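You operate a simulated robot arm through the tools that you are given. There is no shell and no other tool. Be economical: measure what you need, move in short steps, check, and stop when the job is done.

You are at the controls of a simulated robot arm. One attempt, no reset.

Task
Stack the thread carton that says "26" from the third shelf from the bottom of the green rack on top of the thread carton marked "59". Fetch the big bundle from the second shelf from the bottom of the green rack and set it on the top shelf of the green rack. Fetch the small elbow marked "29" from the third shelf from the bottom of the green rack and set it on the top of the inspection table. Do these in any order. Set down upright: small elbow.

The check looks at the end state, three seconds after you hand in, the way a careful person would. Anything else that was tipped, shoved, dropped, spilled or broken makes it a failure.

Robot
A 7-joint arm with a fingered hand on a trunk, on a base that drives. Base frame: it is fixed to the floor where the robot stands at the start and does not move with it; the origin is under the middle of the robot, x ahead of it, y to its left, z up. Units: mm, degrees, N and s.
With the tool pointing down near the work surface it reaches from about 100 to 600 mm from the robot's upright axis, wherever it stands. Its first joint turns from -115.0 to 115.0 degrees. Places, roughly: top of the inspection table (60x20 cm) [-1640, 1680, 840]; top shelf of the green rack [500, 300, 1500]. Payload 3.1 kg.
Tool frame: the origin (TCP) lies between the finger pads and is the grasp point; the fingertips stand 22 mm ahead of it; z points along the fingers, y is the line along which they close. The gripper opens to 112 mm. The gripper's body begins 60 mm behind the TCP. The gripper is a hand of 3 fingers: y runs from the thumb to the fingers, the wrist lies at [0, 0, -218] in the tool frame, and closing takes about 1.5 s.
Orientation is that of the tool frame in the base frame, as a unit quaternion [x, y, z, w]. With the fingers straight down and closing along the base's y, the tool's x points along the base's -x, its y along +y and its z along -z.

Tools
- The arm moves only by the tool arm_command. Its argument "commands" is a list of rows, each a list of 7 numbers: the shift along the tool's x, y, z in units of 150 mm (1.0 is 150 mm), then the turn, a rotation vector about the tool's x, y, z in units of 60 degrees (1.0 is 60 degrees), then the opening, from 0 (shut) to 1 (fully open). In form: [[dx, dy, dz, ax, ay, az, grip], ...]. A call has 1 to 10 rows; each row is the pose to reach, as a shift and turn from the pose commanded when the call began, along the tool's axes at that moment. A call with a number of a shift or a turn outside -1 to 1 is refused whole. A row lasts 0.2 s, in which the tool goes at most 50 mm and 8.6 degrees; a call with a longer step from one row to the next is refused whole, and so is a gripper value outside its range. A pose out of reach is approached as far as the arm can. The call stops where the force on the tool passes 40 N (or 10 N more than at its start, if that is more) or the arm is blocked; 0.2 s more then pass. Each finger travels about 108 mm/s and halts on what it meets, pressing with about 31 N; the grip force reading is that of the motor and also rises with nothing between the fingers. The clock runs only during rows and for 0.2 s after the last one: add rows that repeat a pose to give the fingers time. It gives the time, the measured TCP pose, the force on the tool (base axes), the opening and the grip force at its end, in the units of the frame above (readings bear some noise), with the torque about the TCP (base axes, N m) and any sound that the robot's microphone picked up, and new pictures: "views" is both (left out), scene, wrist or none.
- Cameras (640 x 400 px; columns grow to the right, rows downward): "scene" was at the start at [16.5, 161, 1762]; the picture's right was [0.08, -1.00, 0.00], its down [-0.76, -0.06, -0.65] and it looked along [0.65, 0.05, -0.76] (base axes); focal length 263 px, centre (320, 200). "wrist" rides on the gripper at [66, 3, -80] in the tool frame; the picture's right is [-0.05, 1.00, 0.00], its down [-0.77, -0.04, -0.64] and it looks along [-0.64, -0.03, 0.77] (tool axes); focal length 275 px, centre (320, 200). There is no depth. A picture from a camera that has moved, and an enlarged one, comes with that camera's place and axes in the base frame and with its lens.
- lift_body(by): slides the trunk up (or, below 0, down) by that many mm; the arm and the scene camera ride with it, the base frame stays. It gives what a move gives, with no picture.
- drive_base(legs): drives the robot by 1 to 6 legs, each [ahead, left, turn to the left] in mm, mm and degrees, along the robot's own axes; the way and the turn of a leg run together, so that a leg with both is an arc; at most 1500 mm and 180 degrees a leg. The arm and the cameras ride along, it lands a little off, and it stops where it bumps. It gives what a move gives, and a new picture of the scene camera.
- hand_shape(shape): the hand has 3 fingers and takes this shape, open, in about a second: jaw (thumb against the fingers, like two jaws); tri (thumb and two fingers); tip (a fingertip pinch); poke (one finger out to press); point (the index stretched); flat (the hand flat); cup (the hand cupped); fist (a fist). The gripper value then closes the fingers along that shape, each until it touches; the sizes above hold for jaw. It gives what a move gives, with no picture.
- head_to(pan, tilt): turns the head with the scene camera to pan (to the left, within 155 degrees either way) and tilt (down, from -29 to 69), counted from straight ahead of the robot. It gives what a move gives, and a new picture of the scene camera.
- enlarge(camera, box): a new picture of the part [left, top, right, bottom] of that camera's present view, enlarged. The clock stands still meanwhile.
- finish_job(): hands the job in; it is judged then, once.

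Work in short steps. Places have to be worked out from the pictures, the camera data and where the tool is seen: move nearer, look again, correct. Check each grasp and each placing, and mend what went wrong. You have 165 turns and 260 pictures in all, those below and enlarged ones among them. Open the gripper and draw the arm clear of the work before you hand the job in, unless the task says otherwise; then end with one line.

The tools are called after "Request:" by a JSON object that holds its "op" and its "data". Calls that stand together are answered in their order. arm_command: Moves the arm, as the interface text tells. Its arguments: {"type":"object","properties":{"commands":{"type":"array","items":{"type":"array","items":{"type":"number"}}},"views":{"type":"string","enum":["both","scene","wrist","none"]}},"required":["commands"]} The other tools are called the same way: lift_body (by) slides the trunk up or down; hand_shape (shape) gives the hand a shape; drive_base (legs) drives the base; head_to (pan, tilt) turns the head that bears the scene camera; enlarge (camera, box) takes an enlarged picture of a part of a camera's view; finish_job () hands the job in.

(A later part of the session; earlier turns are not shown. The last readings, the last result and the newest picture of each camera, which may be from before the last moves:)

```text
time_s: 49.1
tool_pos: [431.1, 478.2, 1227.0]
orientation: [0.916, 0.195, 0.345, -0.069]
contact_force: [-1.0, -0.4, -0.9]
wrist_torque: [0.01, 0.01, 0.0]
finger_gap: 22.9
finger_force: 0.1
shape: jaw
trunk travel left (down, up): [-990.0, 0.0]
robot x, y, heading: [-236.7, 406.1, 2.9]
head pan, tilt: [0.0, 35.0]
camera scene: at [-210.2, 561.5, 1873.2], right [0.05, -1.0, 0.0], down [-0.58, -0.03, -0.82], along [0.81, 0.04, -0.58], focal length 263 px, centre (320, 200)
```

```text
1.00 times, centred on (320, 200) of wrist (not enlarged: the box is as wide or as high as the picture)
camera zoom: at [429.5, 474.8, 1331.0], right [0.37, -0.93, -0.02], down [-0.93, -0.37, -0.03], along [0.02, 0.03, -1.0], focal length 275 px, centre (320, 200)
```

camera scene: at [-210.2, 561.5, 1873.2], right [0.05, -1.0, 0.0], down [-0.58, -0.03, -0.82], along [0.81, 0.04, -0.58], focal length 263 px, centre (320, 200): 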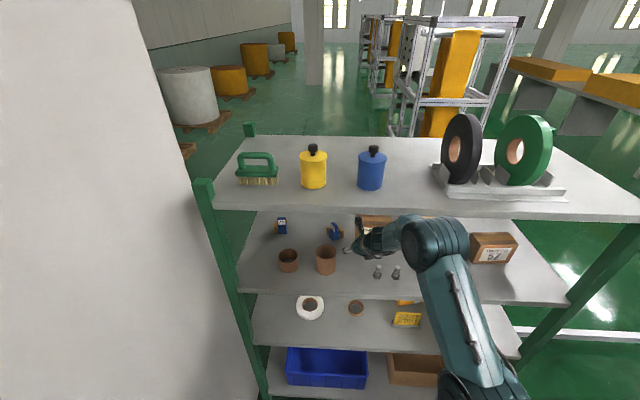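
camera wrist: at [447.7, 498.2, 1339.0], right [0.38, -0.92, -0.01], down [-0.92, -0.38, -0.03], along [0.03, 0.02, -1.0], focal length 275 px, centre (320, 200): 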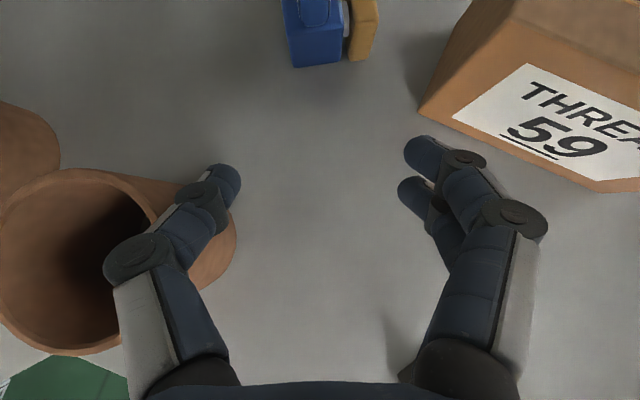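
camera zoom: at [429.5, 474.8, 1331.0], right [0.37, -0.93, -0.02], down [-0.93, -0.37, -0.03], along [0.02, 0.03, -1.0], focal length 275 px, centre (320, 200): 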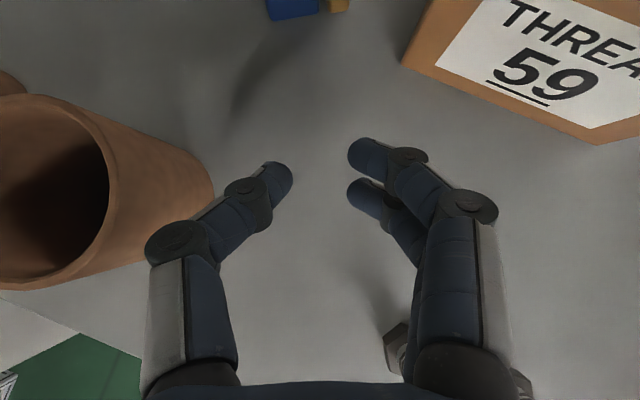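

Clear of the pot; back out 250 mm.

Request:
{"op": "drive_base", "data": {"legs": [[-260, 0, 0]]}}

Request:
{"op": "lift_body", "data": {"by": -150}}

Request:
{"op": "head_to", "data": {"pan": 0, "tilt": 40}}

```text
time_s: 50.9
tool_pos: [169.4, 462.4, 1229.4]
orientation: [0.915, 0.195, 0.347, -0.068]
contact_force: [-0.1, 0.2, 0.3]
wrist_torque: [-0.01, -0.01, 0.01]
finger_gap: 22.9
finger_force: 0.0
shape: jaw
trunk travel left (down, up): [-990.0, 0.0]
robot x, y, heading: [-491.8, 392.3, 2.9]
head pan, tilt: [0.0, 35.0]
camera scene: at [-475.1, 548.5, 1873.2], right [0.05, -1.0, 0.0], down [-0.57, -0.03, -0.82], along [0.82, 0.04, -0.57], focal length 263 px, centre (320, 200)
```

scene: 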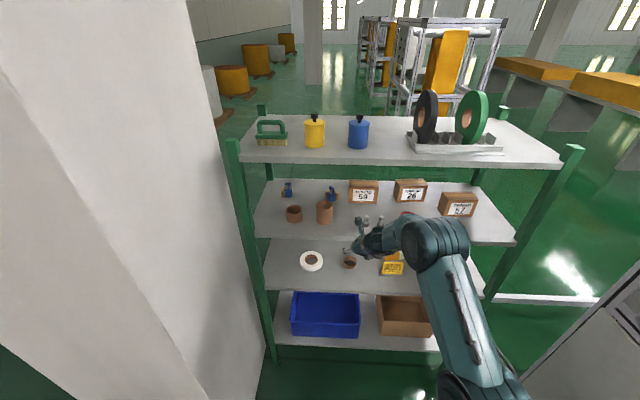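

```text
time_s: 52.7
tool_pos: [167.6, 464.0, 1080.3]
orientation: [0.914, 0.194, 0.349, -0.068]
contact_force: [0.3, -0.2, -0.1]
wrist_torque: [-0.01, 0.01, -0.01]
finger_gap: 22.8
finger_force: 0.1
shape: jaw
trunk travel left (down, up): [-840.0, 150.0]
robot x, y, heading: [-496.1, 392.1, 2.9]
head pan, tilt: [0.0, 35.0]
```

```text
time_s: 53.3
tool_pos: [167.8, 462.6, 1079.3]
orientation: [0.914, 0.194, 0.349, -0.068]
contact_force: [0.2, -0.1, -0.1]
wrist_torque: [-0.01, 0.0, 0.02]
finger_gap: 22.9
finger_force: 0.1
shape: jaw
trunk travel left (down, up): [-840.0, 150.0]
robot x, y, heading: [-495.0, 396.1, 3.1]
head pan, tilt: [0.0, 40.0]
camera scene: at [-479.6, 548.4, 1715.7], right [0.05, -1.0, 0.0], down [-0.64, -0.03, -0.77], along [0.77, 0.04, -0.64], focal length 263 px, centre (320, 200)
```

scene: 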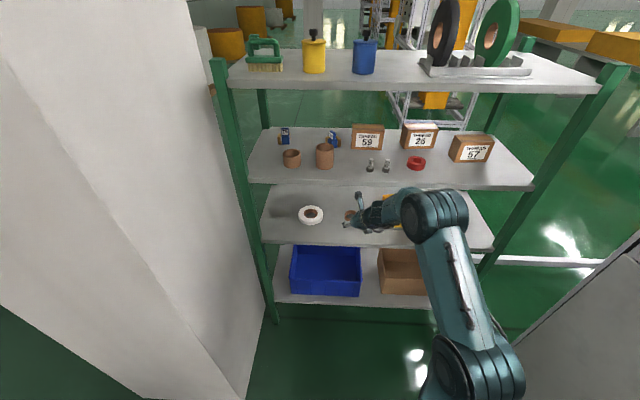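

All still in place. I lower the trunk a further 200 mm so the forearm enters the shelf level, then raise the hand with the arm while in the open.

Request:
{"op": "lift_body", "data": {"by": -200}}

Request:
{"op": "arm_command", "data": {"commands": [[0.18, 0, -0.2, 0, 0.06, 0, 0.6], [0.36, 0, -0.4, 0, 0.12, 0, 0.6], [0.54, 0, -0.6, 0, 0.18, 0, 0.6], [0.73, 0.01, -0.82, 0, 0.22, 0, 0.6]], "views": "none"}}

Request:
{"op": "arm_command", "data": {"commands": [[0.22, 0, -0.15, 0, 0, 0, 0.6], [0.44, 0, -0.3, 0, 0, 0, 0.6], [0.66, 0, -0.46, 0, 0, 0, 0.6], [0.9, 0, -0.63, 0, 0, 0, 0.6]], "views": "scene"}}

```text
time_s: 55.5
tool_pos: [168.8, 463.6, 880.1]
orientation: [0.915, 0.194, 0.348, -0.068]
contact_force: [0.6, 0.3, 0.1]
wrist_torque: [-0.02, 0.0, 0.03]
finger_gap: 22.5
finger_force: 0.0
shape: jaw
trunk travel left (down, up): [-640.0, 350.0]
robot x, y, heading: [-493.0, 394.7, 2.6]
head pan, tilt: [0.0, 40.0]
```

```text
time_s: 56.5
tool_pos: [168.7, 463.8, 1045.9]
orientation: [0.868, 0.185, 0.451, -0.089]
contact_force: [0.5, -0.6, -1.1]
wrist_torque: [0.01, 0.02, 0.03]
finger_gap: 66.4
finger_force: 0.0
shape: jaw
trunk travel left (down, up): [-640.0, 350.0]
robot x, y, heading: [-497.5, 389.4, 2.9]
head pan, tilt: [0.0, 40.0]
```

```text
time_s: 57.5
tool_pos: [168.1, 465.6, 1210.7]
orientation: [0.868, 0.185, 0.451, -0.089]
contact_force: [0.7, 0.7, -0.7]
wrist_torque: [-0.01, -0.02, 0.01]
finger_gap: 66.6
finger_force: 0.1
shape: jaw
trunk travel left (down, up): [-640.0, 350.0]
robot x, y, heading: [-497.4, 393.6, 2.9]
head pan, tilt: [0.0, 40.0]
camera scene: at [-479.7, 548.5, 1515.6], right [0.05, -1.0, 0.0], down [-0.64, -0.03, -0.77], along [0.77, 0.04, -0.64], focal length 263 px, centre (320, 200)
```

scene: 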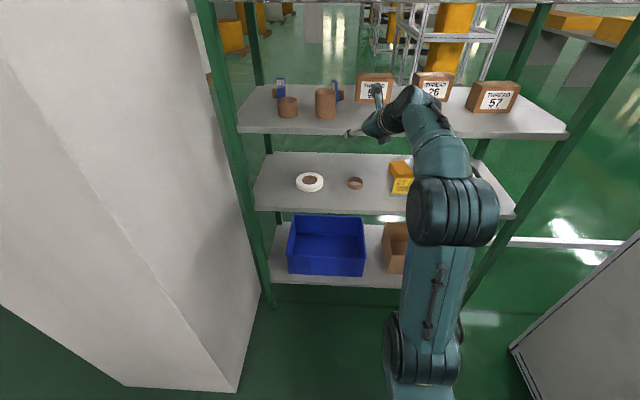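

The arm is now in a low-elbow posture. Raise 45 mm, narrow the fingers and drive ahead 300 mm between pot and bolts.

Request:
{"op": "arm_command", "data": {"commands": [[0.245, 0, -0.172, 0, 0, 0, 0.45], [0.245, 0, -0.172, 0, 0, 0, 0.45]], "views": "none"}}

Request:
{"op": "drive_base", "data": {"legs": [[300, 0, 0]]}}

Request:
{"op": "enlarge", "data": {"camera": "wrist", "box": [0, 0, 640, 400]}}

```text
time_s: 58.1
tool_pos: [168.6, 466.0, 1255.2]
orientation: [0.869, 0.184, 0.451, -0.089]
contact_force: [-0.1, 0.0, -0.6]
wrist_torque: [0.04, 0.03, 0.03]
finger_gap: 51.1
finger_force: 0.1
shape: jaw
trunk travel left (down, up): [-640.0, 350.0]
robot x, y, heading: [-493.0, 393.3, 2.7]
head pan, tilt: [0.0, 40.0]
```

```text
time_s: 60.1
tool_pos: [469.8, 479.6, 1255.1]
orientation: [0.869, 0.185, 0.45, -0.09]
contact_force: [0.5, 0.5, -0.1]
wrist_torque: [0.02, 0.01, 0.0]
finger_gap: 50.9
finger_force: 0.0
shape: jaw
trunk travel left (down, up): [-640.0, 350.0]
robot x, y, heading: [-194.5, 409.4, 2.9]
head pan, tilt: [0.0, 40.0]
camera scene: at [-178.0, 563.5, 1515.6], right [0.05, -1.0, 0.0], down [-0.64, -0.03, -0.77], along [0.76, 0.04, -0.64], focal length 263 px, centre (320, 200)
```

scene: 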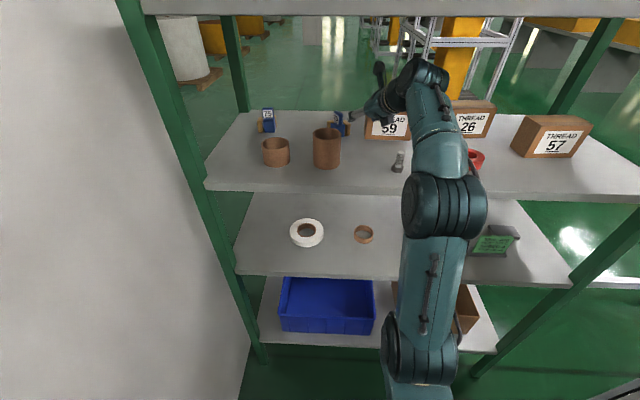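

```text
1.00 times, centred on (320, 200) of wrist (not enlarged: the box is as wide or as high as the picture)
camera zoom: at [445.9, 467.5, 1355.8], right [0.38, -0.93, -0.03], down [-0.9, -0.36, -0.26], along [0.23, 0.12, -0.96], focal length 275 px, centre (320, 200)
```

zoom: 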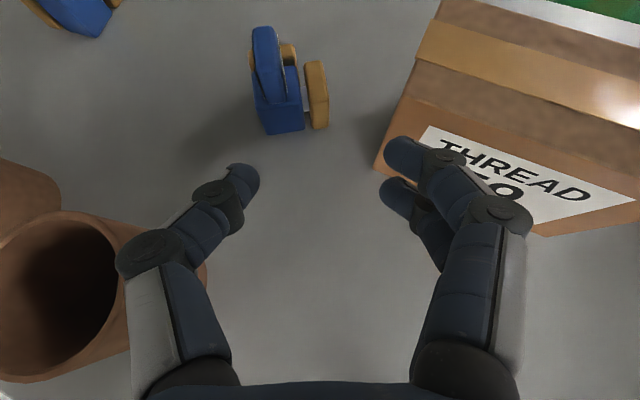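

Elbow axis is ~32° with centre ≈(547,546). I align yaw to 31° and line up behind it first.

Request:
{"op": "arm_command", "data": {"commands": [[0.002, -0.066, 0.07, 0.055, 0.001, -0.038, 0.55], [0.003, -0.131, 0.139, 0.109, 0.002, -0.077, 0.55], [0.003, -0.131, 0.139, 0.109, 0.002, -0.077, 0.55]], "views": "wrist"}}

```text
time_s: 61.0
tool_pos: [477.8, 505.6, 1242.7]
orientation: [0.854, 0.245, 0.444, -0.12]
contact_force: [0.9, 0.3, -0.6]
wrist_torque: [0.01, 0.01, -0.01]
finger_gap: 61.0
finger_force: 0.1
shape: jaw
trunk travel left (down, up): [-640.0, 350.0]
robot x, y, heading: [-196.0, 406.2, 2.8]
head pan, tilt: [0.0, 40.0]
camera wrist: at [454.9, 488.7, 1344.6], right [0.5, -0.86, -0.03], down [-0.84, -0.48, -0.26], along [0.22, 0.15, -0.96], focal length 275 px, centre (320, 200)
```

wrist: 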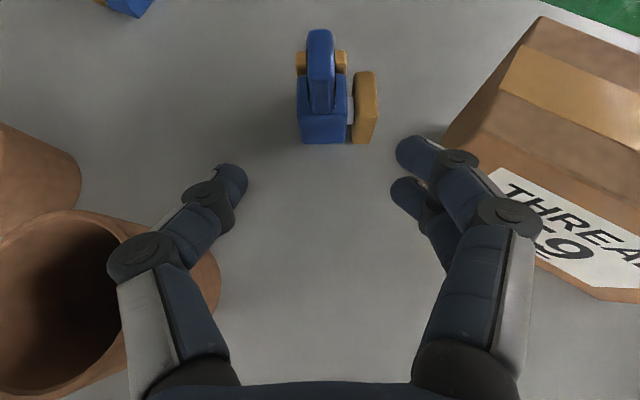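

Aligned well. Advance to the slab.

Request:
{"op": "arm_command", "data": {"commands": [[0.085, 0, 0.27, 0, 0, 0, 0.55], [0.169, 0, 0.541, 0, 0, 0, 0.55], [0.169, 0, 0.541, 0, 0, 0, 0.55]], "views": "wrist"}}

```text
time_s: 61.8
tool_pos: [530.4, 541.5, 1216.9]
orientation: [0.85, 0.244, 0.451, -0.119]
contact_force: [0.0, -0.7, 30.5]
wrist_torque: [-1.01, -0.78, -0.04]
finger_gap: 60.9
finger_force: 0.1
shape: jaw
out of reach, approached as far as the arm can: row 2, 3
trunk travel left (down, up): [-640.0, 350.0]
robot x, y, heading: [-192.6, 403.5, 2.6]
head pan, tilt: [0.0, 40.0]
camera wrist: at [506.3, 525.2, 1317.0], right [0.5, -0.87, -0.02], down [-0.83, -0.48, -0.28], along [0.23, 0.16, -0.96], focal length 275 px, centre (320, 200)
```

wrist: 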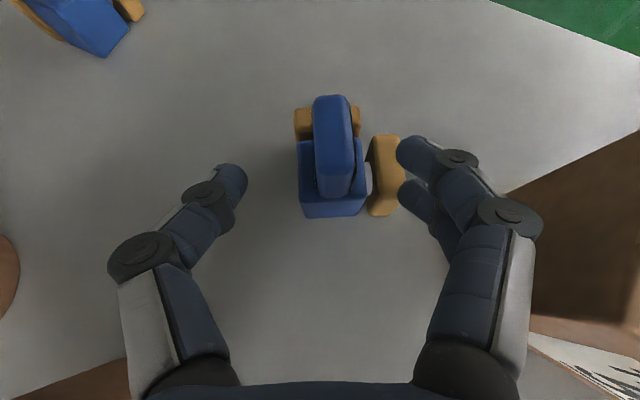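

A right finger touches the brass disc and reach is at its limit. Raise 12 mm, then bring the base 60 mm nearer while the arm holds back.

Request:
{"op": "arm_command", "data": {"commands": [[0.04, 0, -0.15, 0, 0, 0, 0.55], [0.07, 0, -0.3, 0, 0, 0, 0.55]], "views": "wrist"}}

```text
time_s: 62.4
tool_pos: [506.7, 527.5, 1243.4]
orientation: [0.854, 0.244, 0.443, -0.121]
contact_force: [0.9, -0.1, 0.1]
wrist_torque: [-0.01, -0.02, 0.05]
finger_gap: 61.4
finger_force: 0.1
shape: jaw
trunk travel left (down, up): [-640.0, 350.0]
robot x, y, heading: [-196.5, 405.7, 2.7]
head pan, tilt: [0.0, 40.0]
camera wrist: at [485.3, 511.2, 1343.2], right [0.5, -0.86, -0.03], down [-0.84, -0.48, -0.26], along [0.21, 0.15, -0.96], focal length 275 px, centre (320, 200)
```

wrist: 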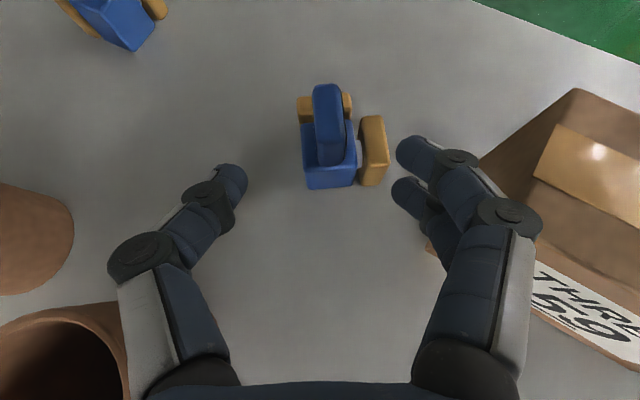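

Elbow undisturbed. Drive diagonally along the hand's axis (36 ahead, 17 left).

Request:
{"op": "drive_base", "data": {"legs": [[36, 17, 0]]}}

Request:
{"op": "enlarge", "data": {"camera": "wrist", "box": [0, 0, 640, 400]}}

```text
time_s: 63.2
tool_pos: [546.5, 546.9, 1241.2]
orientation: [0.854, 0.245, 0.444, -0.12]
contact_force: [1.4, 0.2, -0.4]
wrist_torque: [0.0, 0.02, -0.01]
finger_gap: 61.3
finger_force: 0.0
shape: jaw
trunk travel left (down, up): [-640.0, 350.0]
robot x, y, heading: [-161.3, 427.7, 2.6]
head pan, tilt: [0.0, 40.0]
camera scene: at [-142.2, 583.1, 1515.5], right [0.05, -1.0, 0.0], down [-0.64, -0.03, -0.77], along [0.76, 0.04, -0.64], focal length 263 px, centre (320, 200)
```

scene: 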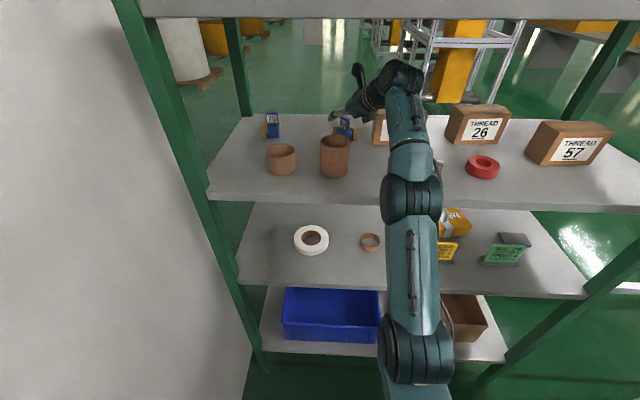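

```text
1.00 times, centred on (320, 200) of wrist (not enlarged: the box is as wide or as high as the picture)
camera zoom: at [523.0, 530.7, 1342.7], right [0.5, -0.87, -0.03], down [-0.84, -0.48, -0.26], along [0.21, 0.15, -0.96], focal length 275 px, centre (320, 200)
```

zoom: 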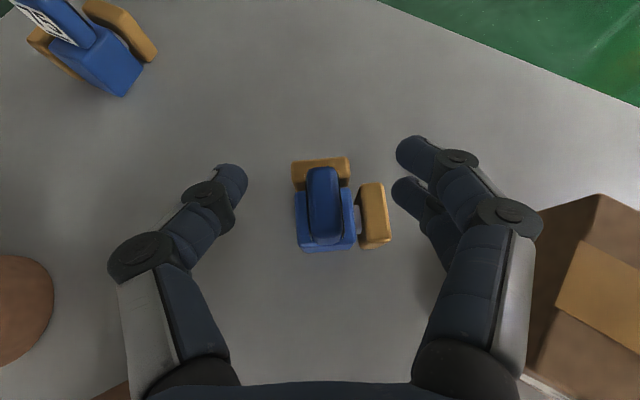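

Slab is right under the TCP. Lower 18 mm and close gently.

Request:
{"op": "arm_command", "data": {"commands": [[-0.06, 0, 0.02, 0, 0, 0, 0.55], [-0.117, 0, 0.042, 0, 0, 0, 0.55], [-0.117, 0, 0.042, 0, 0, 0, 0.4], [-0.117, 0, 0.042, 0, 0, 0, 0.25], [-0.117, 0, 0.042, 0, 0, 0, 0.1], [-0.117, 0, 0.042, 0, 0, 0, 0.0], [-0.117, 0, 0.042, 0, 0, 0, 0.0], [-0.117, 0, 0.042, 0, 0, 0, 0.0]], "views": "wrist"}}

```text
time_s: 65.0
tool_pos: [539.7, 544.0, 1224.2]
orientation: [0.854, 0.244, 0.444, -0.121]
contact_force: [0.2, -0.2, 0.1]
wrist_torque: [-0.02, 0.0, 0.0]
finger_gap: 8.5
finger_force: 31.0
shape: jaw
trunk travel left (down, up): [-640.0, 350.0]
robot x, y, heading: [-164.7, 429.9, 2.6]
head pan, tilt: [0.0, 40.0]
camera wrist: at [517.9, 527.2, 1325.5], right [0.5, -0.87, -0.03], down [-0.84, -0.48, -0.26], along [0.21, 0.15, -0.96], focal length 275 px, centre (320, 200)
```

wrist: 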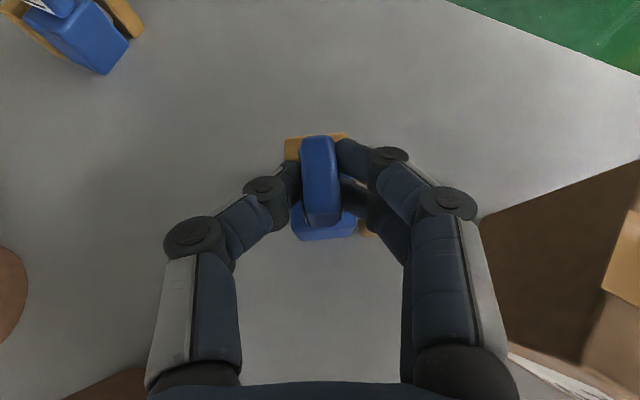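

It holds the slab (gap 8.5 mm). Lift 35 mm and check.

Request:
{"op": "arm_command", "data": {"commands": [[0.095, 0, -0.067, 0, 0, 0, 0], [0.19, 0, -0.134, 0, 0, 0, 0]], "views": "wrist"}}

```text
time_s: 65.6
tool_pos: [534.0, 541.9, 1254.8]
orientation: [0.854, 0.244, 0.444, -0.12]
contact_force: [0.9, -0.2, -1.4]
wrist_torque: [0.05, -0.01, 0.0]
finger_gap: 8.5
finger_force: 31.6
shape: jaw
out of reach, approached as far as the arm can: row 2
trunk travel left (down, up): [-640.0, 350.0]
robot x, y, heading: [-160.4, 423.5, 2.9]
head pan, tilt: [0.0, 40.0]
camera wrist: at [512.1, 525.9, 1354.7], right [0.5, -0.87, -0.03], down [-0.84, -0.48, -0.26], along [0.21, 0.15, -0.96], focal length 275 px, centre (320, 200)
```

wrist: 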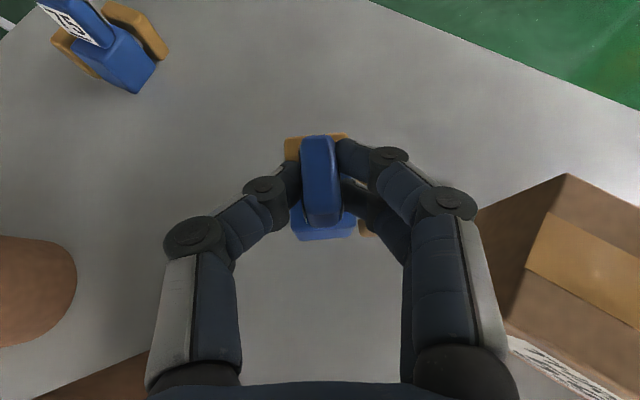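

Elbow is lifted. I draw it back and then right, to the corridor between pot and bolts.

Request:
{"op": "arm_command", "data": {"commands": [[-0.133, -0.003, -0.19, 0, 0, 0, 0], [-0.266, -0.006, -0.378, 0, 0, 0, 0], [-0.368, 0.16, -0.523, 0, 0, 0, 0]], "views": "wrist"}}

```text
time_s: 66.4
tool_pos: [464.3, 473.7, 1255.3]
orientation: [0.854, 0.245, 0.443, -0.12]
contact_force: [0.2, 0.2, -1.3]
wrist_torque: [0.0, 0.01, 0.02]
finger_gap: 8.2
finger_force: 31.5
shape: jaw
trunk travel left (down, up): [-640.0, 350.0]
robot x, y, heading: [-163.1, 427.7, 2.7]
head pan, tilt: [0.0, 40.0]
camera wrist: at [442.9, 458.3, 1355.7], right [0.5, -0.86, -0.03], down [-0.84, -0.48, -0.26], along [0.21, 0.15, -0.96], focal length 275 px, centre (320, 200)
```

wrist: 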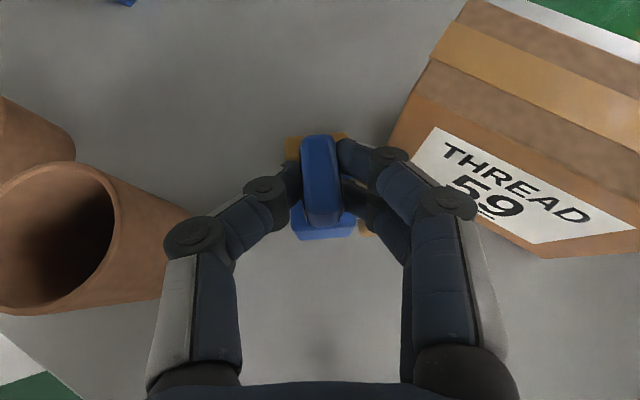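

Corridor is clear. Back out.

Request:
{"op": "drive_base", "data": {"legs": [[-450, 0, 0]]}}

Request:
{"op": "head_to", "data": {"pan": 110, "tilt": 30}}

```text
time_s: 69.1
tool_pos: [16.5, 451.1, 1255.2]
orientation: [0.853, 0.244, 0.445, -0.12]
contact_force: [0.2, 0.5, -0.9]
wrist_torque: [0.0, 0.0, 0.0]
finger_gap: 7.9
finger_force: 30.5
shape: jaw
trunk travel left (down, up): [-640.0, 350.0]
robot x, y, heading: [-606.2, 401.1, 3.1]
head pan, tilt: [0.0, 40.0]
camera scene: at [-592.8, 560.0, 1515.7], right [0.05, -1.0, 0.0], down [-0.64, -0.03, -0.77], along [0.77, 0.04, -0.64], focal length 263 px, centre (320, 200)
```

scene: 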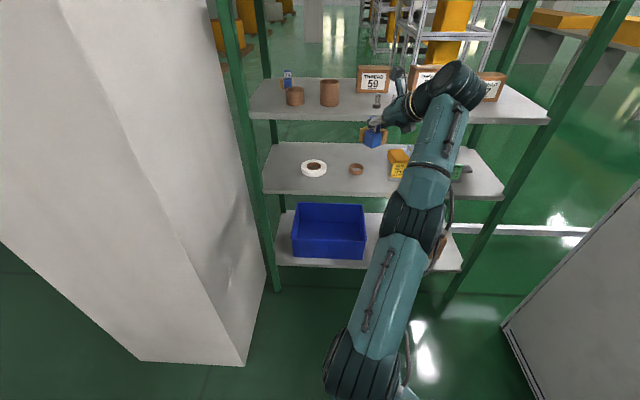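

```text
time_s: 71.0
tool_pos: [16.8, 451.6, 1254.7]
orientation: [0.853, 0.246, 0.444, -0.121]
contact_force: [-1.2, 0.4, -0.2]
wrist_torque: [0.0, 0.04, 0.01]
finger_gap: 8.2
finger_force: 30.9
shape: jaw
trunk travel left (down, up): [-640.0, 350.0]
robot x, y, heading: [-606.9, 403.8, 2.8]
head pan, tilt: [110.0, 30.0]
camera scene: at [-712.0, 639.1, 1531.0], right [0.92, 0.39, 0.0], down [0.19, -0.46, -0.87], along [-0.34, 0.8, -0.5], focal length 263 px, centre (320, 200)
```

scene: 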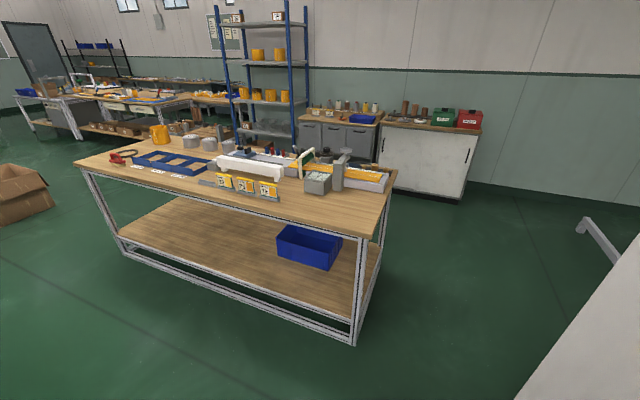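

The table's front edge is near y≈1540, x −2935…−900, with tags etc. near the middle. I drive round to face it, staying clear.

Request:
{"op": "drive_base", "data": {"legs": [[-300, 0, 0], [0, 0, 87.2], [0, 450, 0], [400, 0, 0]]}}

Request:
{"op": "head_to", "data": {"pan": 0, "tilt": 45}}

```text
time_s: 81.1
tool_pos: [-1361.4, 1419.0, 1254.8]
orientation: [0.455, 0.763, 0.24, -0.391]
contact_force: [0.3, -0.6, -1.0]
wrist_torque: [-0.06, 0.02, 0.0]
finger_gap: 8.1
finger_force: 30.6
shape: jaw
trunk travel left (down, up): [-640.0, 350.0]
robot x, y, heading: [-1353.9, 789.3, 89.1]
head pan, tilt: [110.0, 30.0]
camera scene: at [-1594.3, 706.1, 1531.1], right [-0.33, 0.94, 0.0], down [0.47, 0.16, -0.87], along [-0.82, -0.29, -0.5], focal length 263 px, centre (320, 200)
```

scene: 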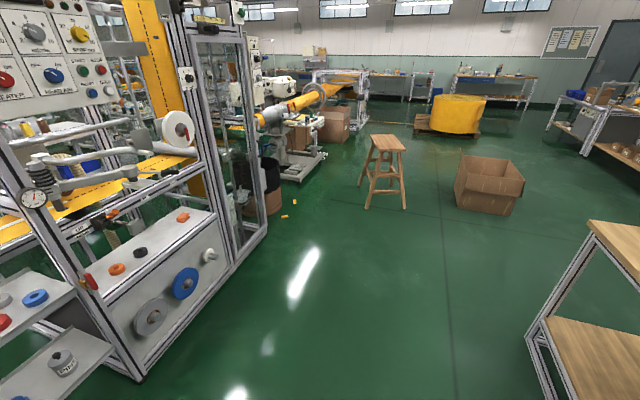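

```text
time_s: 83.0
tool_pos: [-1361.3, 1417.5, 1255.3]
orientation: [0.455, 0.762, 0.242, -0.392]
contact_force: [0.0, 0.3, -0.6]
wrist_torque: [0.0, -0.01, 0.02]
finger_gap: 8.3
finger_force: 31.3
shape: jaw
trunk travel left (down, up): [-640.0, 350.0]
robot x, y, heading: [-1349.8, 789.4, 89.1]
head pan, tilt: [0.0, 45.0]
camera scene: at [-1507.8, 816.4, 1508.4], right [1.0, -0.01, 0.0], down [-0.01, -0.71, -0.71], along [0.01, 0.71, -0.71], focal length 263 px, centre (320, 200)
```

scene: 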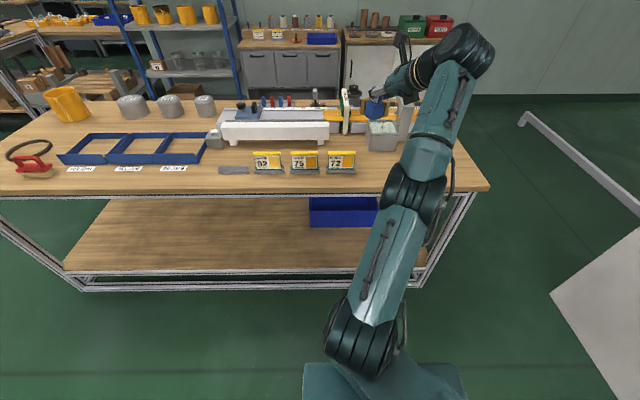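

Table edge y≈1522, tags at y≈1637 x −1767…−1368. I'll set the elbow near (−1350, 1590), right-front of tag 72. Drive in.

Request:
{"op": "drive_base", "data": {"legs": [[164, -17, 0]]}}

Request:
{"op": "lift_body", "data": {"by": -270}}

Request:
{"op": "enlarge", "data": {"camera": "wrist", "box": [0, 0, 640, 400]}}

Request:
{"op": "enlarge", "data": {"camera": "scene", "box": [160, 0, 640, 300]}}

```text
time_s: 84.5
tool_pos: [-1340.5, 1583.8, 1253.8]
orientation: [0.455, 0.763, 0.241, -0.391]
contact_force: [0.6, -0.7, -0.4]
wrist_torque: [0.01, 0.01, 0.0]
finger_gap: 8.0
finger_force: 30.7
shape: jaw
trunk travel left (down, up): [-640.0, 350.0]
robot x, y, heading: [-1338.7, 955.1, 89.2]
head pan, tilt: [0.0, 45.0]
camera scene: at [-1488.4, 982.7, 1508.4], right [1.0, -0.01, 0.0], down [-0.01, -0.71, -0.71], along [0.01, 0.71, -0.71], focal length 263 px, centre (320, 200)
```

scene: 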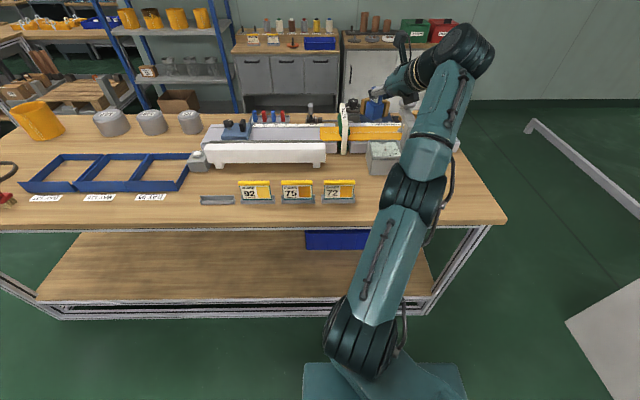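

```text
time_s: 87.2
tool_pos: [-1340.8, 1582.9, 984.2]
orientation: [0.455, 0.763, 0.241, -0.392]
contact_force: [0.7, 0.5, -1.8]
wrist_torque: [-0.01, 0.05, 0.03]
finger_gap: 8.0
finger_force: 31.3
shape: jaw
trunk travel left (down, up): [-370.0, 620.0]
robot x, y, heading: [-1334.3, 956.2, 89.1]
head pan, tilt: [0.0, 45.0]
```

```text
1.00 times, centred on (320, 200) of wrist (not enlarged: the box is as wide or as high as the picture)
camera zoom: at [-1326.4, 1559.5, 1085.9], right [0.89, 0.45, -0.03], down [0.42, -0.87, -0.26], along [-0.14, 0.22, -0.96], focal length 275 px, centre (320, 200)
```

zoom: 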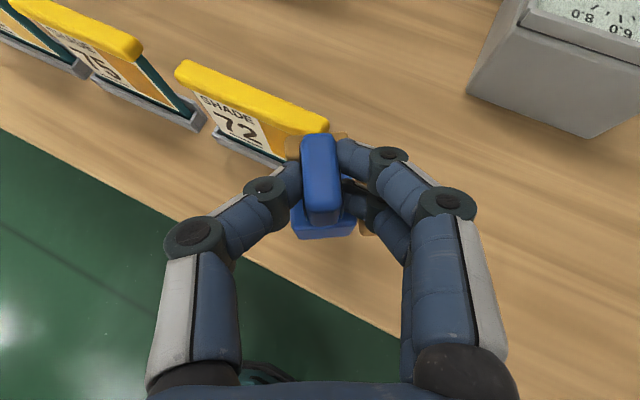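

```text
1.33 times, centred on (400, 150) of scene
camera zoom: at [-1488.5, 981.2, 1238.4], right [1.0, -0.01, 0.0], down [-0.01, -0.71, -0.71], along [0.01, 0.71, -0.71], focal length 351 px, centre (213, 267)
```

zoom: 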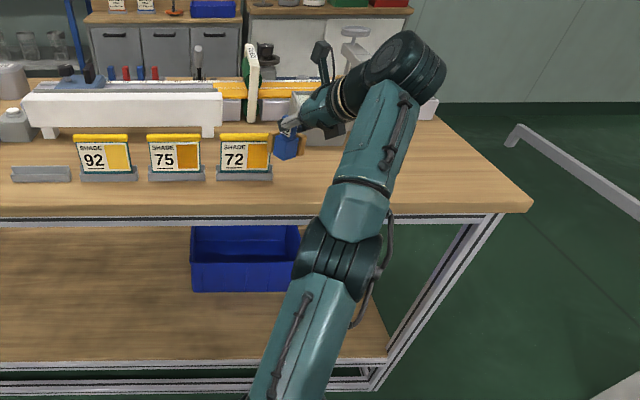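

Clearances look fine (tag base ends at y≈1630). Lower 68 mm with an 8 mm shift toward the edge.

Request:
{"op": "arm_command", "data": {"commands": [[-0.13, -0.01, 0.07, 0, 0, 0, 0], [-0.26, -0.02, 0.15, 0, 0, 0, 0], [-0.397, -0.03, 0.223, 0, 0, 0, 0]], "views": "wrist"}}

Request:
{"op": "enlarge", "data": {"camera": "scene", "box": [280, 60, 440, 160]}}

```text
time_s: 88.0
tool_pos: [-1341.9, 1573.8, 916.0]
orientation: [0.456, 0.762, 0.242, -0.392]
contact_force: [-0.4, 0.1, -0.6]
wrist_torque: [-0.01, -0.01, 0.02]
finger_gap: 8.1
finger_force: 30.7
shape: jaw
trunk travel left (down, up): [-370.0, 620.0]
robot x, y, heading: [-1335.6, 955.6, 89.4]
head pan, tilt: [0.0, 45.0]
camera wrist: at [-1326.3, 1551.4, 1017.5], right [0.9, 0.45, -0.03], down [0.42, -0.87, -0.26], along [-0.14, 0.22, -0.96], focal length 275 px, centre (320, 200)
```

wrist: 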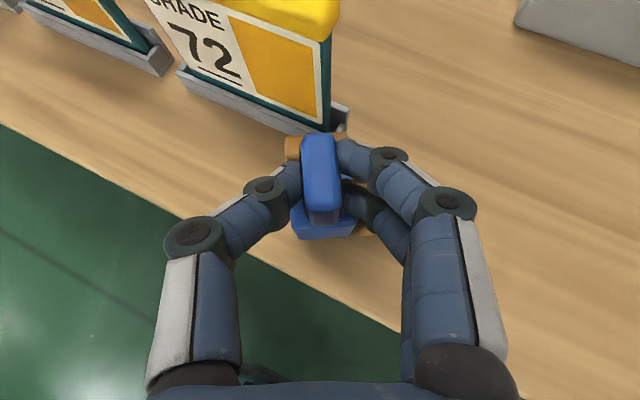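

```text
4.00 times, centred on (360, 110) of scene
camera zoom: at [-1488.6, 981.1, 1238.4], right [1.0, -0.01, 0.0], down [-0.01, -0.71, -0.71], along [0.01, 0.71, -0.71], focal length 1053 px, centre (160, 560)
```

zoom: 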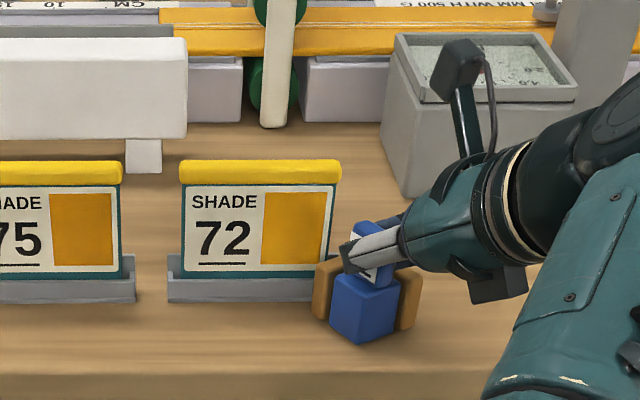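

About 20 mm from the tag base; shift 15 mm right for more margin and lower 6 mm.

Request:
{"op": "arm_command", "data": {"commands": [[-0.038, 0.079, -0.053, 0, 0, 0, 0], [-0.071, 0.079, -0.029, 0, 0, 0, 0]], "views": "none"}}

Request:
{"op": "arm_command", "data": {"commands": [[-0.016, 0, 0.0115, 0, 0, 0, 0]], "views": "none"}}

Request:
{"op": "arm_command", "data": {"commands": [[-0.016, 0, 0.0115, 0, 0, 0, 0]], "views": "none"}}

Request:
{"op": "enlarge", "data": {"camera": "scene", "box": [280, 60, 440, 160]}}

```text
time_s: 88.6
tool_pos: [-1326.4, 1571.3, 913.4]
orientation: [0.454, 0.762, 0.244, -0.393]
contact_force: [0.6, 1.7, 12.9]
wrist_torque: [0.14, 0.02, -0.01]
finger_gap: 8.2
finger_force: 30.4
shape: jaw
trunk travel left (down, up): [-370.0, 620.0]
robot x, y, heading: [-1334.7, 959.0, 89.3]
head pan, tilt: [0.0, 45.0]
```

```text
time_s: 89.0
tool_pos: [-1326.6, 1570.8, 912.3]
orientation: [0.453, 0.761, 0.245, -0.394]
contact_force: [0.9, 9.6, 27.9]
wrist_torque: [0.4, 0.09, -0.02]
finger_gap: 8.5
finger_force: 31.0
shape: jaw
trunk travel left (down, up): [-370.0, 620.0]
robot x, y, heading: [-1333.0, 953.3, 89.4]
head pan, tilt: [0.0, 45.0]
```

```text
time_s: 89.4
tool_pos: [-1326.7, 1571.4, 913.4]
orientation: [0.451, 0.76, 0.25, -0.396]
contact_force: [0.6, 0.5, 15.7]
wrist_torque: [0.18, 0.09, -0.03]
finger_gap: 9.2
finger_force: 31.1
shape: jaw
trunk travel left (down, up): [-370.0, 620.0]
robot x, y, heading: [-1333.6, 952.6, 89.2]
head pan, tilt: [0.0, 45.0]
stopped in row 1: the force on the tool passed its limit at 43 N (the readings are from after the stop); the commanded pose is now the measured one
```

```text
4.00 times, centred on (360, 110) of scene
camera zoom: at [-1488.4, 978.6, 1238.2], right [1.0, -0.01, 0.0], down [-0.01, -0.71, -0.71], along [0.01, 0.71, -0.71], focal length 1053 px, centre (160, 560)
```

zoom: 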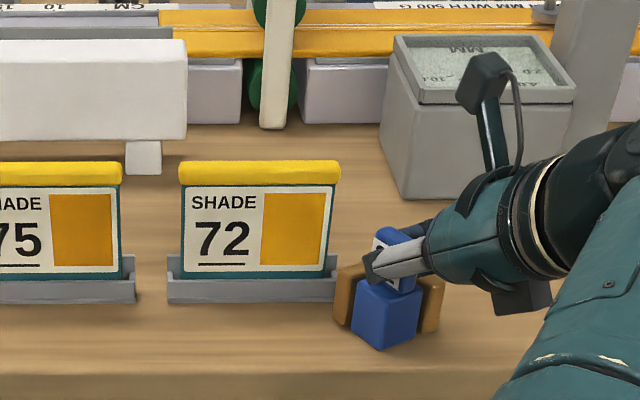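

It rests on the table. Release, opening gradually.

Request:
{"op": "arm_command", "data": {"commands": [[0.006, 0, -0.004, 0, 0, 0, 0.1], [0.006, 0, -0.004, 0, 0, 0, 0.15], [0.006, 0, -0.004, 0, 0, 0, 0.25], [0.006, 0, -0.004, 0, 0, 0, 0.4], [0.006, 0, -0.004, 0, 0, 0, 0.45], [0.006, 0, -0.004, 0, 0, 0, 0.45]], "views": "wrist"}}

Request:
{"op": "enlarge", "data": {"camera": "scene", "box": [280, 60, 440, 160]}}

```text
time_s: 90.8
tool_pos: [-1328.1, 1572.8, 909.0]
orientation: [0.452, 0.762, 0.245, -0.394]
contact_force: [-1.4, -0.9, 2.3]
wrist_torque: [0.05, -0.04, 0.01]
finger_gap: 48.8
finger_force: 0.0
shape: jaw
trunk travel left (down, up): [-370.0, 620.0]
robot x, y, heading: [-1334.6, 955.2, 89.2]
head pan, tilt: [0.0, 45.0]
camera wrist: at [-1312.1, 1548.2, 1011.2], right [0.9, 0.45, -0.02], down [0.42, -0.86, -0.27], along [-0.14, 0.24, -0.96], focal length 275 px, centre (320, 200)
```

wrist: 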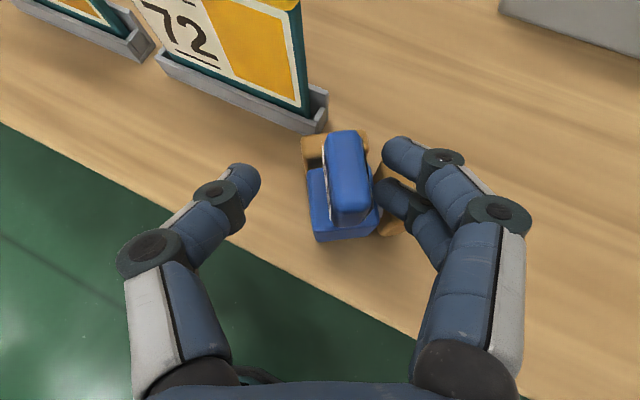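

```text
4.00 times, centred on (360, 110) of scene
camera zoom: at [-1488.7, 980.8, 1238.3], right [1.0, -0.01, 0.0], down [-0.01, -0.71, -0.71], along [0.01, 0.71, -0.71], focal length 1053 px, centre (160, 560)
```

zoom: 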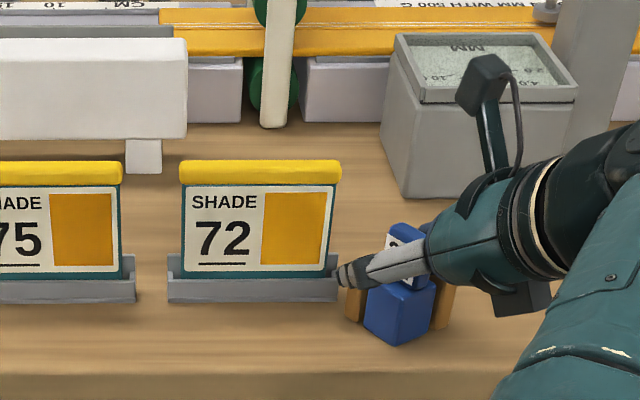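

Released and upright. Lift straight up, then back away.

Request:
{"op": "arm_command", "data": {"commands": [[0.05, 0, -0.035, 0, 0, 0, 0.5], [0.25, 0, -0.18, 0, 0, 0, 0.55], [0.5, 0, -0.35, 0, 0, 0, 0.6], [0.6, 0, -0.5, 0, 0, 0, 0.6]], "views": "none"}}

Request:
{"op": "enlarge", "data": {"camera": "scene", "box": [280, 60, 440, 160]}}

Request:
{"op": "drive_base", "data": {"legs": [[-400, 0, 0]]}}

Request:
{"op": "enlarge", "data": {"camera": "scene", "box": [280, 60, 440, 160]}}

```text
time_s: 91.8
tool_pos: [-1323.7, 1563.1, 1027.0]
orientation: [0.453, 0.761, 0.246, -0.394]
contact_force: [0.2, 0.4, -1.4]
wrist_torque: [-0.05, 0.0, 0.01]
finger_gap: 66.8
finger_force: 0.0
shape: jaw
trunk travel left (down, up): [-370.0, 620.0]
robot x, y, heading: [-1335.3, 954.8, 89.2]
head pan, tilt: [0.0, 45.0]
```

```text
4.00 times, centred on (360, 110) of scene
camera zoom: at [-1488.1, 981.2, 1238.4], right [1.0, -0.01, 0.0], down [-0.01, -0.71, -0.71], along [0.01, 0.71, -0.71], focal length 1053 px, centre (160, 560)
```

zoom: 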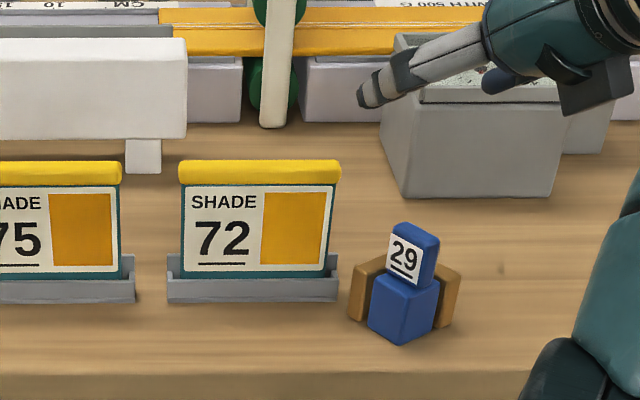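

```text
time_s: 94.3
tool_pos: [-1330.2, 1163.0, 1027.1]
orientation: [0.453, 0.761, 0.246, -0.394]
contact_force: [-0.2, 0.0, -0.8]
wrist_torque: [0.0, -0.02, -0.03]
finger_gap: 66.9
finger_force: 0.0
shape: jaw
trunk travel left (down, up): [-370.0, 620.0]
robot x, y, heading: [-1338.6, 553.6, 89.2]
head pan, tilt: [0.0, 45.0]
camera scene: at [-1494.0, 580.7, 1238.4], right [1.0, -0.01, 0.0], down [-0.01, -0.71, -0.71], along [0.01, 0.71, -0.71], focal length 263 px, centre (320, 200)
```

scene: 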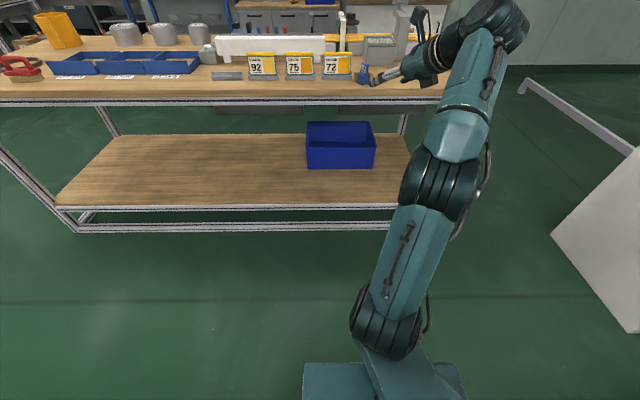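

```text
4.00 times, centred on (360, 110) of scene
camera zoom: at [-1494.0, 580.7, 1238.4], right [1.0, -0.01, 0.0], down [-0.01, -0.71, -0.71], along [0.01, 0.71, -0.71], focal length 1053 px, centre (160, 560)
```

zoom: 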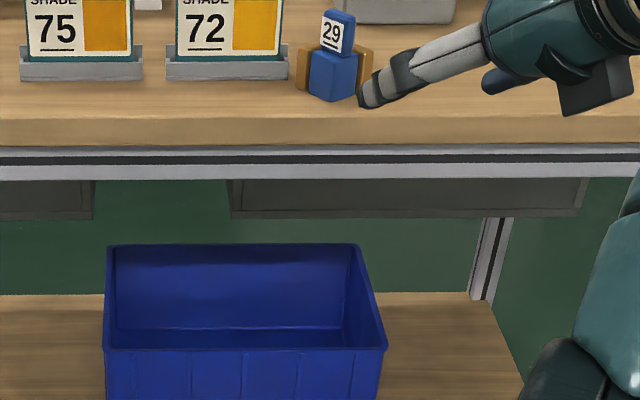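

Elbow 29 done. Now back to the rack for the bundle: turn to face it and approach at y≈180.

Request:
{"op": "drive_base", "data": {"legs": [[0, 0, -89.2], [780, -400, 0]]}}

Request:
{"op": "head_to", "data": {"pan": 0, "tilt": 30}}

```text
time_s: 102.7
tool_pos: [50.7, 166.4, 1026.7]
orientation: [0.856, 0.229, 0.451, -0.11]
contact_force: [0.8, 0.8, 0.7]
wrist_torque: [0.01, 0.02, -0.01]
finger_gap: 66.7
finger_force: 0.0
shape: jaw
trunk travel left (down, up): [-370.0, 620.0]
robot x, y, heading: [-557.2, 165.4, 0.5]
head pan, tilt: [0.0, 45.0]
camera scene: at [-538.3, 319.0, 1238.4], right [0.01, -1.0, 0.0], down [-0.71, -0.01, -0.71], along [0.71, 0.01, -0.71], focal length 263 px, centre (320, 200)
```

scene: 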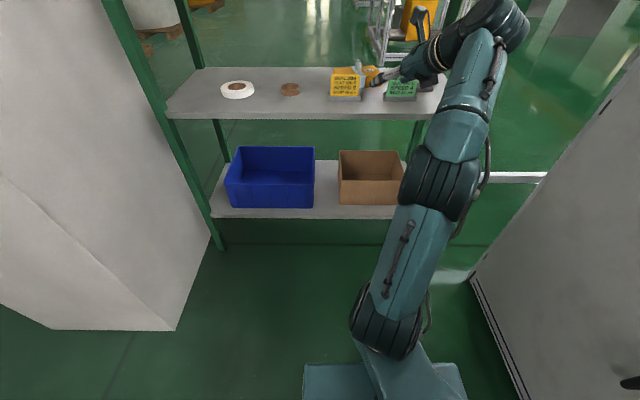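

```text
time_s: 103.5
tool_pos: [50.4, 167.1, 1027.2]
orientation: [0.856, 0.229, 0.45, -0.111]
contact_force: [1.2, 0.4, 0.6]
wrist_torque: [-0.01, -0.01, 0.01]
finger_gap: 66.6
finger_force: 0.1
shape: jaw
trunk travel left (down, up): [-370.0, 620.0]
robot x, y, heading: [-561.6, 165.5, 0.5]
head pan, tilt: [0.0, 30.0]
camera scene: at [-529.3, 319.2, 1260.9], right [0.01, -1.0, 0.0], down [-0.5, -0.01, -0.87], along [0.87, 0.01, -0.5], focal length 263 px, centre (320, 200)
```

scene: 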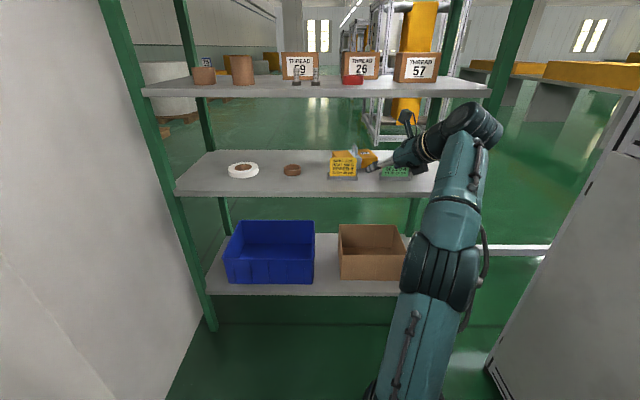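

Turn the hand to straight ahead, 15° below horizontal, and lower to z≈957.

Request:
{"op": "arm_command", "data": {"commands": [[-0.07, 0, 0.05, -0.088, 0.064, 0.044, 0.6], [-0.15, 0, 0.1, -0.176, 0.128, 0.088, 0.7], [-0.23, 0, 0.16, -0.265, 0.191, 0.133, 0.8], [-0.31, 0, 0.21, -0.353, 0.255, 0.177, 0.9], [-0.383, 0, 0.267, -0.441, 0.319, 0.221, 1], [-0.383, 0, 0.267, -0.441, 0.319, 0.221, 1]], "views": "none"}}

Request:
{"op": "drive_base", "data": {"legs": [[220, 0, 0]]}}

Request:
{"op": "enlarge", "data": {"camera": "wrist", "box": [0, 0, 640, 400]}}

```text
time_s: 104.9
tool_pos: [51.0, 165.3, 957.8]
orientation: [0.792, 0.0, 0.61, 0.0]
contact_force: [-0.2, 0.7, 0.3]
wrist_torque: [-0.01, 0.01, 0.02]
finger_gap: 111.8
finger_force: 0.1
shape: jaw
trunk travel left (down, up): [-370.0, 620.0]
robot x, y, heading: [-557.0, 164.6, 0.4]
head pan, tilt: [0.0, 30.0]
```

```text
time_s: 106.6
tool_pos: [270.8, 166.2, 957.2]
orientation: [0.792, -0.001, 0.61, 0.001]
contact_force: [-0.3, -1.1, 0.1]
wrist_torque: [-0.01, -0.03, 0.01]
finger_gap: 111.9
finger_force: 0.0
shape: jaw
trunk travel left (down, up): [-370.0, 620.0]
robot x, y, heading: [-337.4, 166.8, 0.4]
head pan, tilt: [0.0, 30.0]
camera scene: at [-309.1, 321.4, 1261.0], right [0.01, -1.0, 0.0], down [-0.5, 0.0, -0.87], along [0.87, 0.01, -0.5], focal length 263 px, centre (320, 200)
```

scene: 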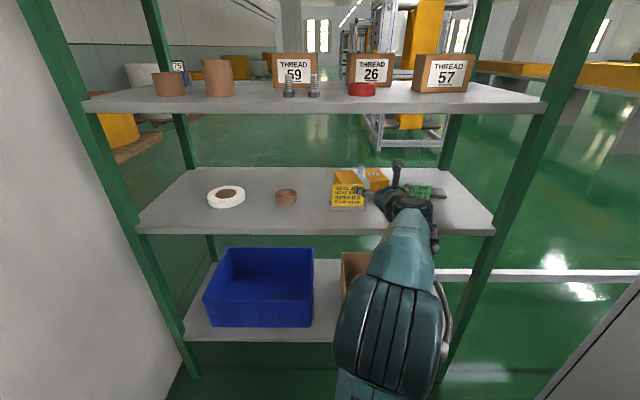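

```text
1.00 times, centred on (320, 200) of wrist (not enlarged: the box is as wide or as high as the picture)
camera zoom: at [210.3, 164.5, 1041.1], right [-0.01, -1.0, -0.04], down [-0.81, 0.04, -0.58], along [0.58, 0.03, -0.81], focal length 275 px, centre (320, 200)
```

zoom: 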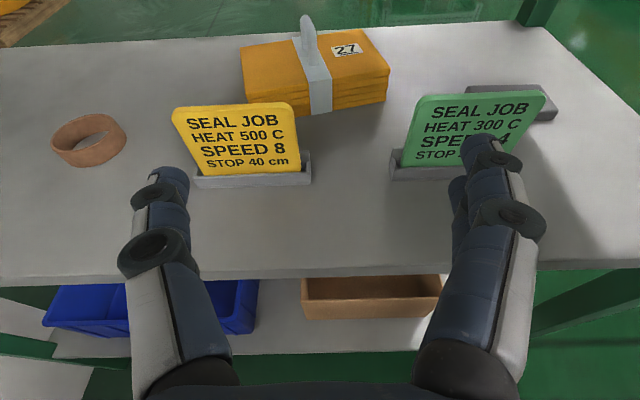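

Bundle: about 175×90×53 mm, yawed ~9°, with a banded tab on top. Zoom in on it.

Request:
{"op": "enlarge", "data": {"camera": "wrist", "box": [220, 0, 412, 120]}}

Request:
{"op": "enlarge", "data": {"camera": "scene", "box": [310, 150, 406, 210]}}

```text
3.33 times, centred on (316, 60) of wrist
camera zoom: at [210.3, 164.5, 1041.1], right [-0.01, -1.0, -0.04], down [-0.81, 0.04, -0.58], along [0.58, 0.03, -0.81], focal length 918 px, centre (333, 667)
```

zoom: 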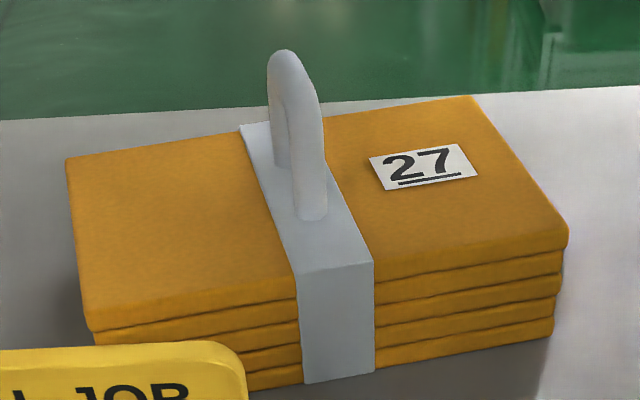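

```text
6.67 times, centred on (358, 180) of scene
camera zoom: at [-309.1, 321.4, 1261.0], right [0.01, -1.0, 0.0], down [-0.5, 0.0, -0.87], along [0.87, 0.01, -0.5], focal length 1755 px, centre (67, 333)
```

zoom: 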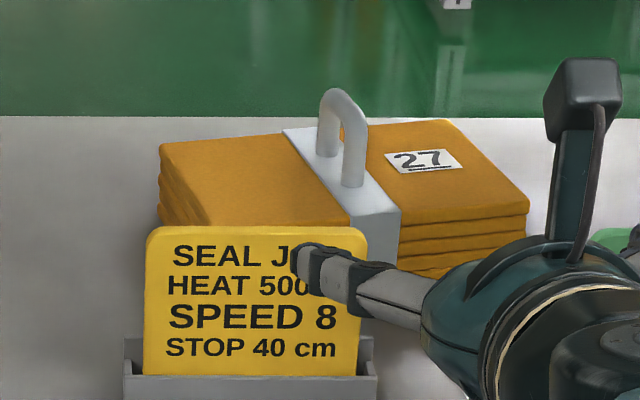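

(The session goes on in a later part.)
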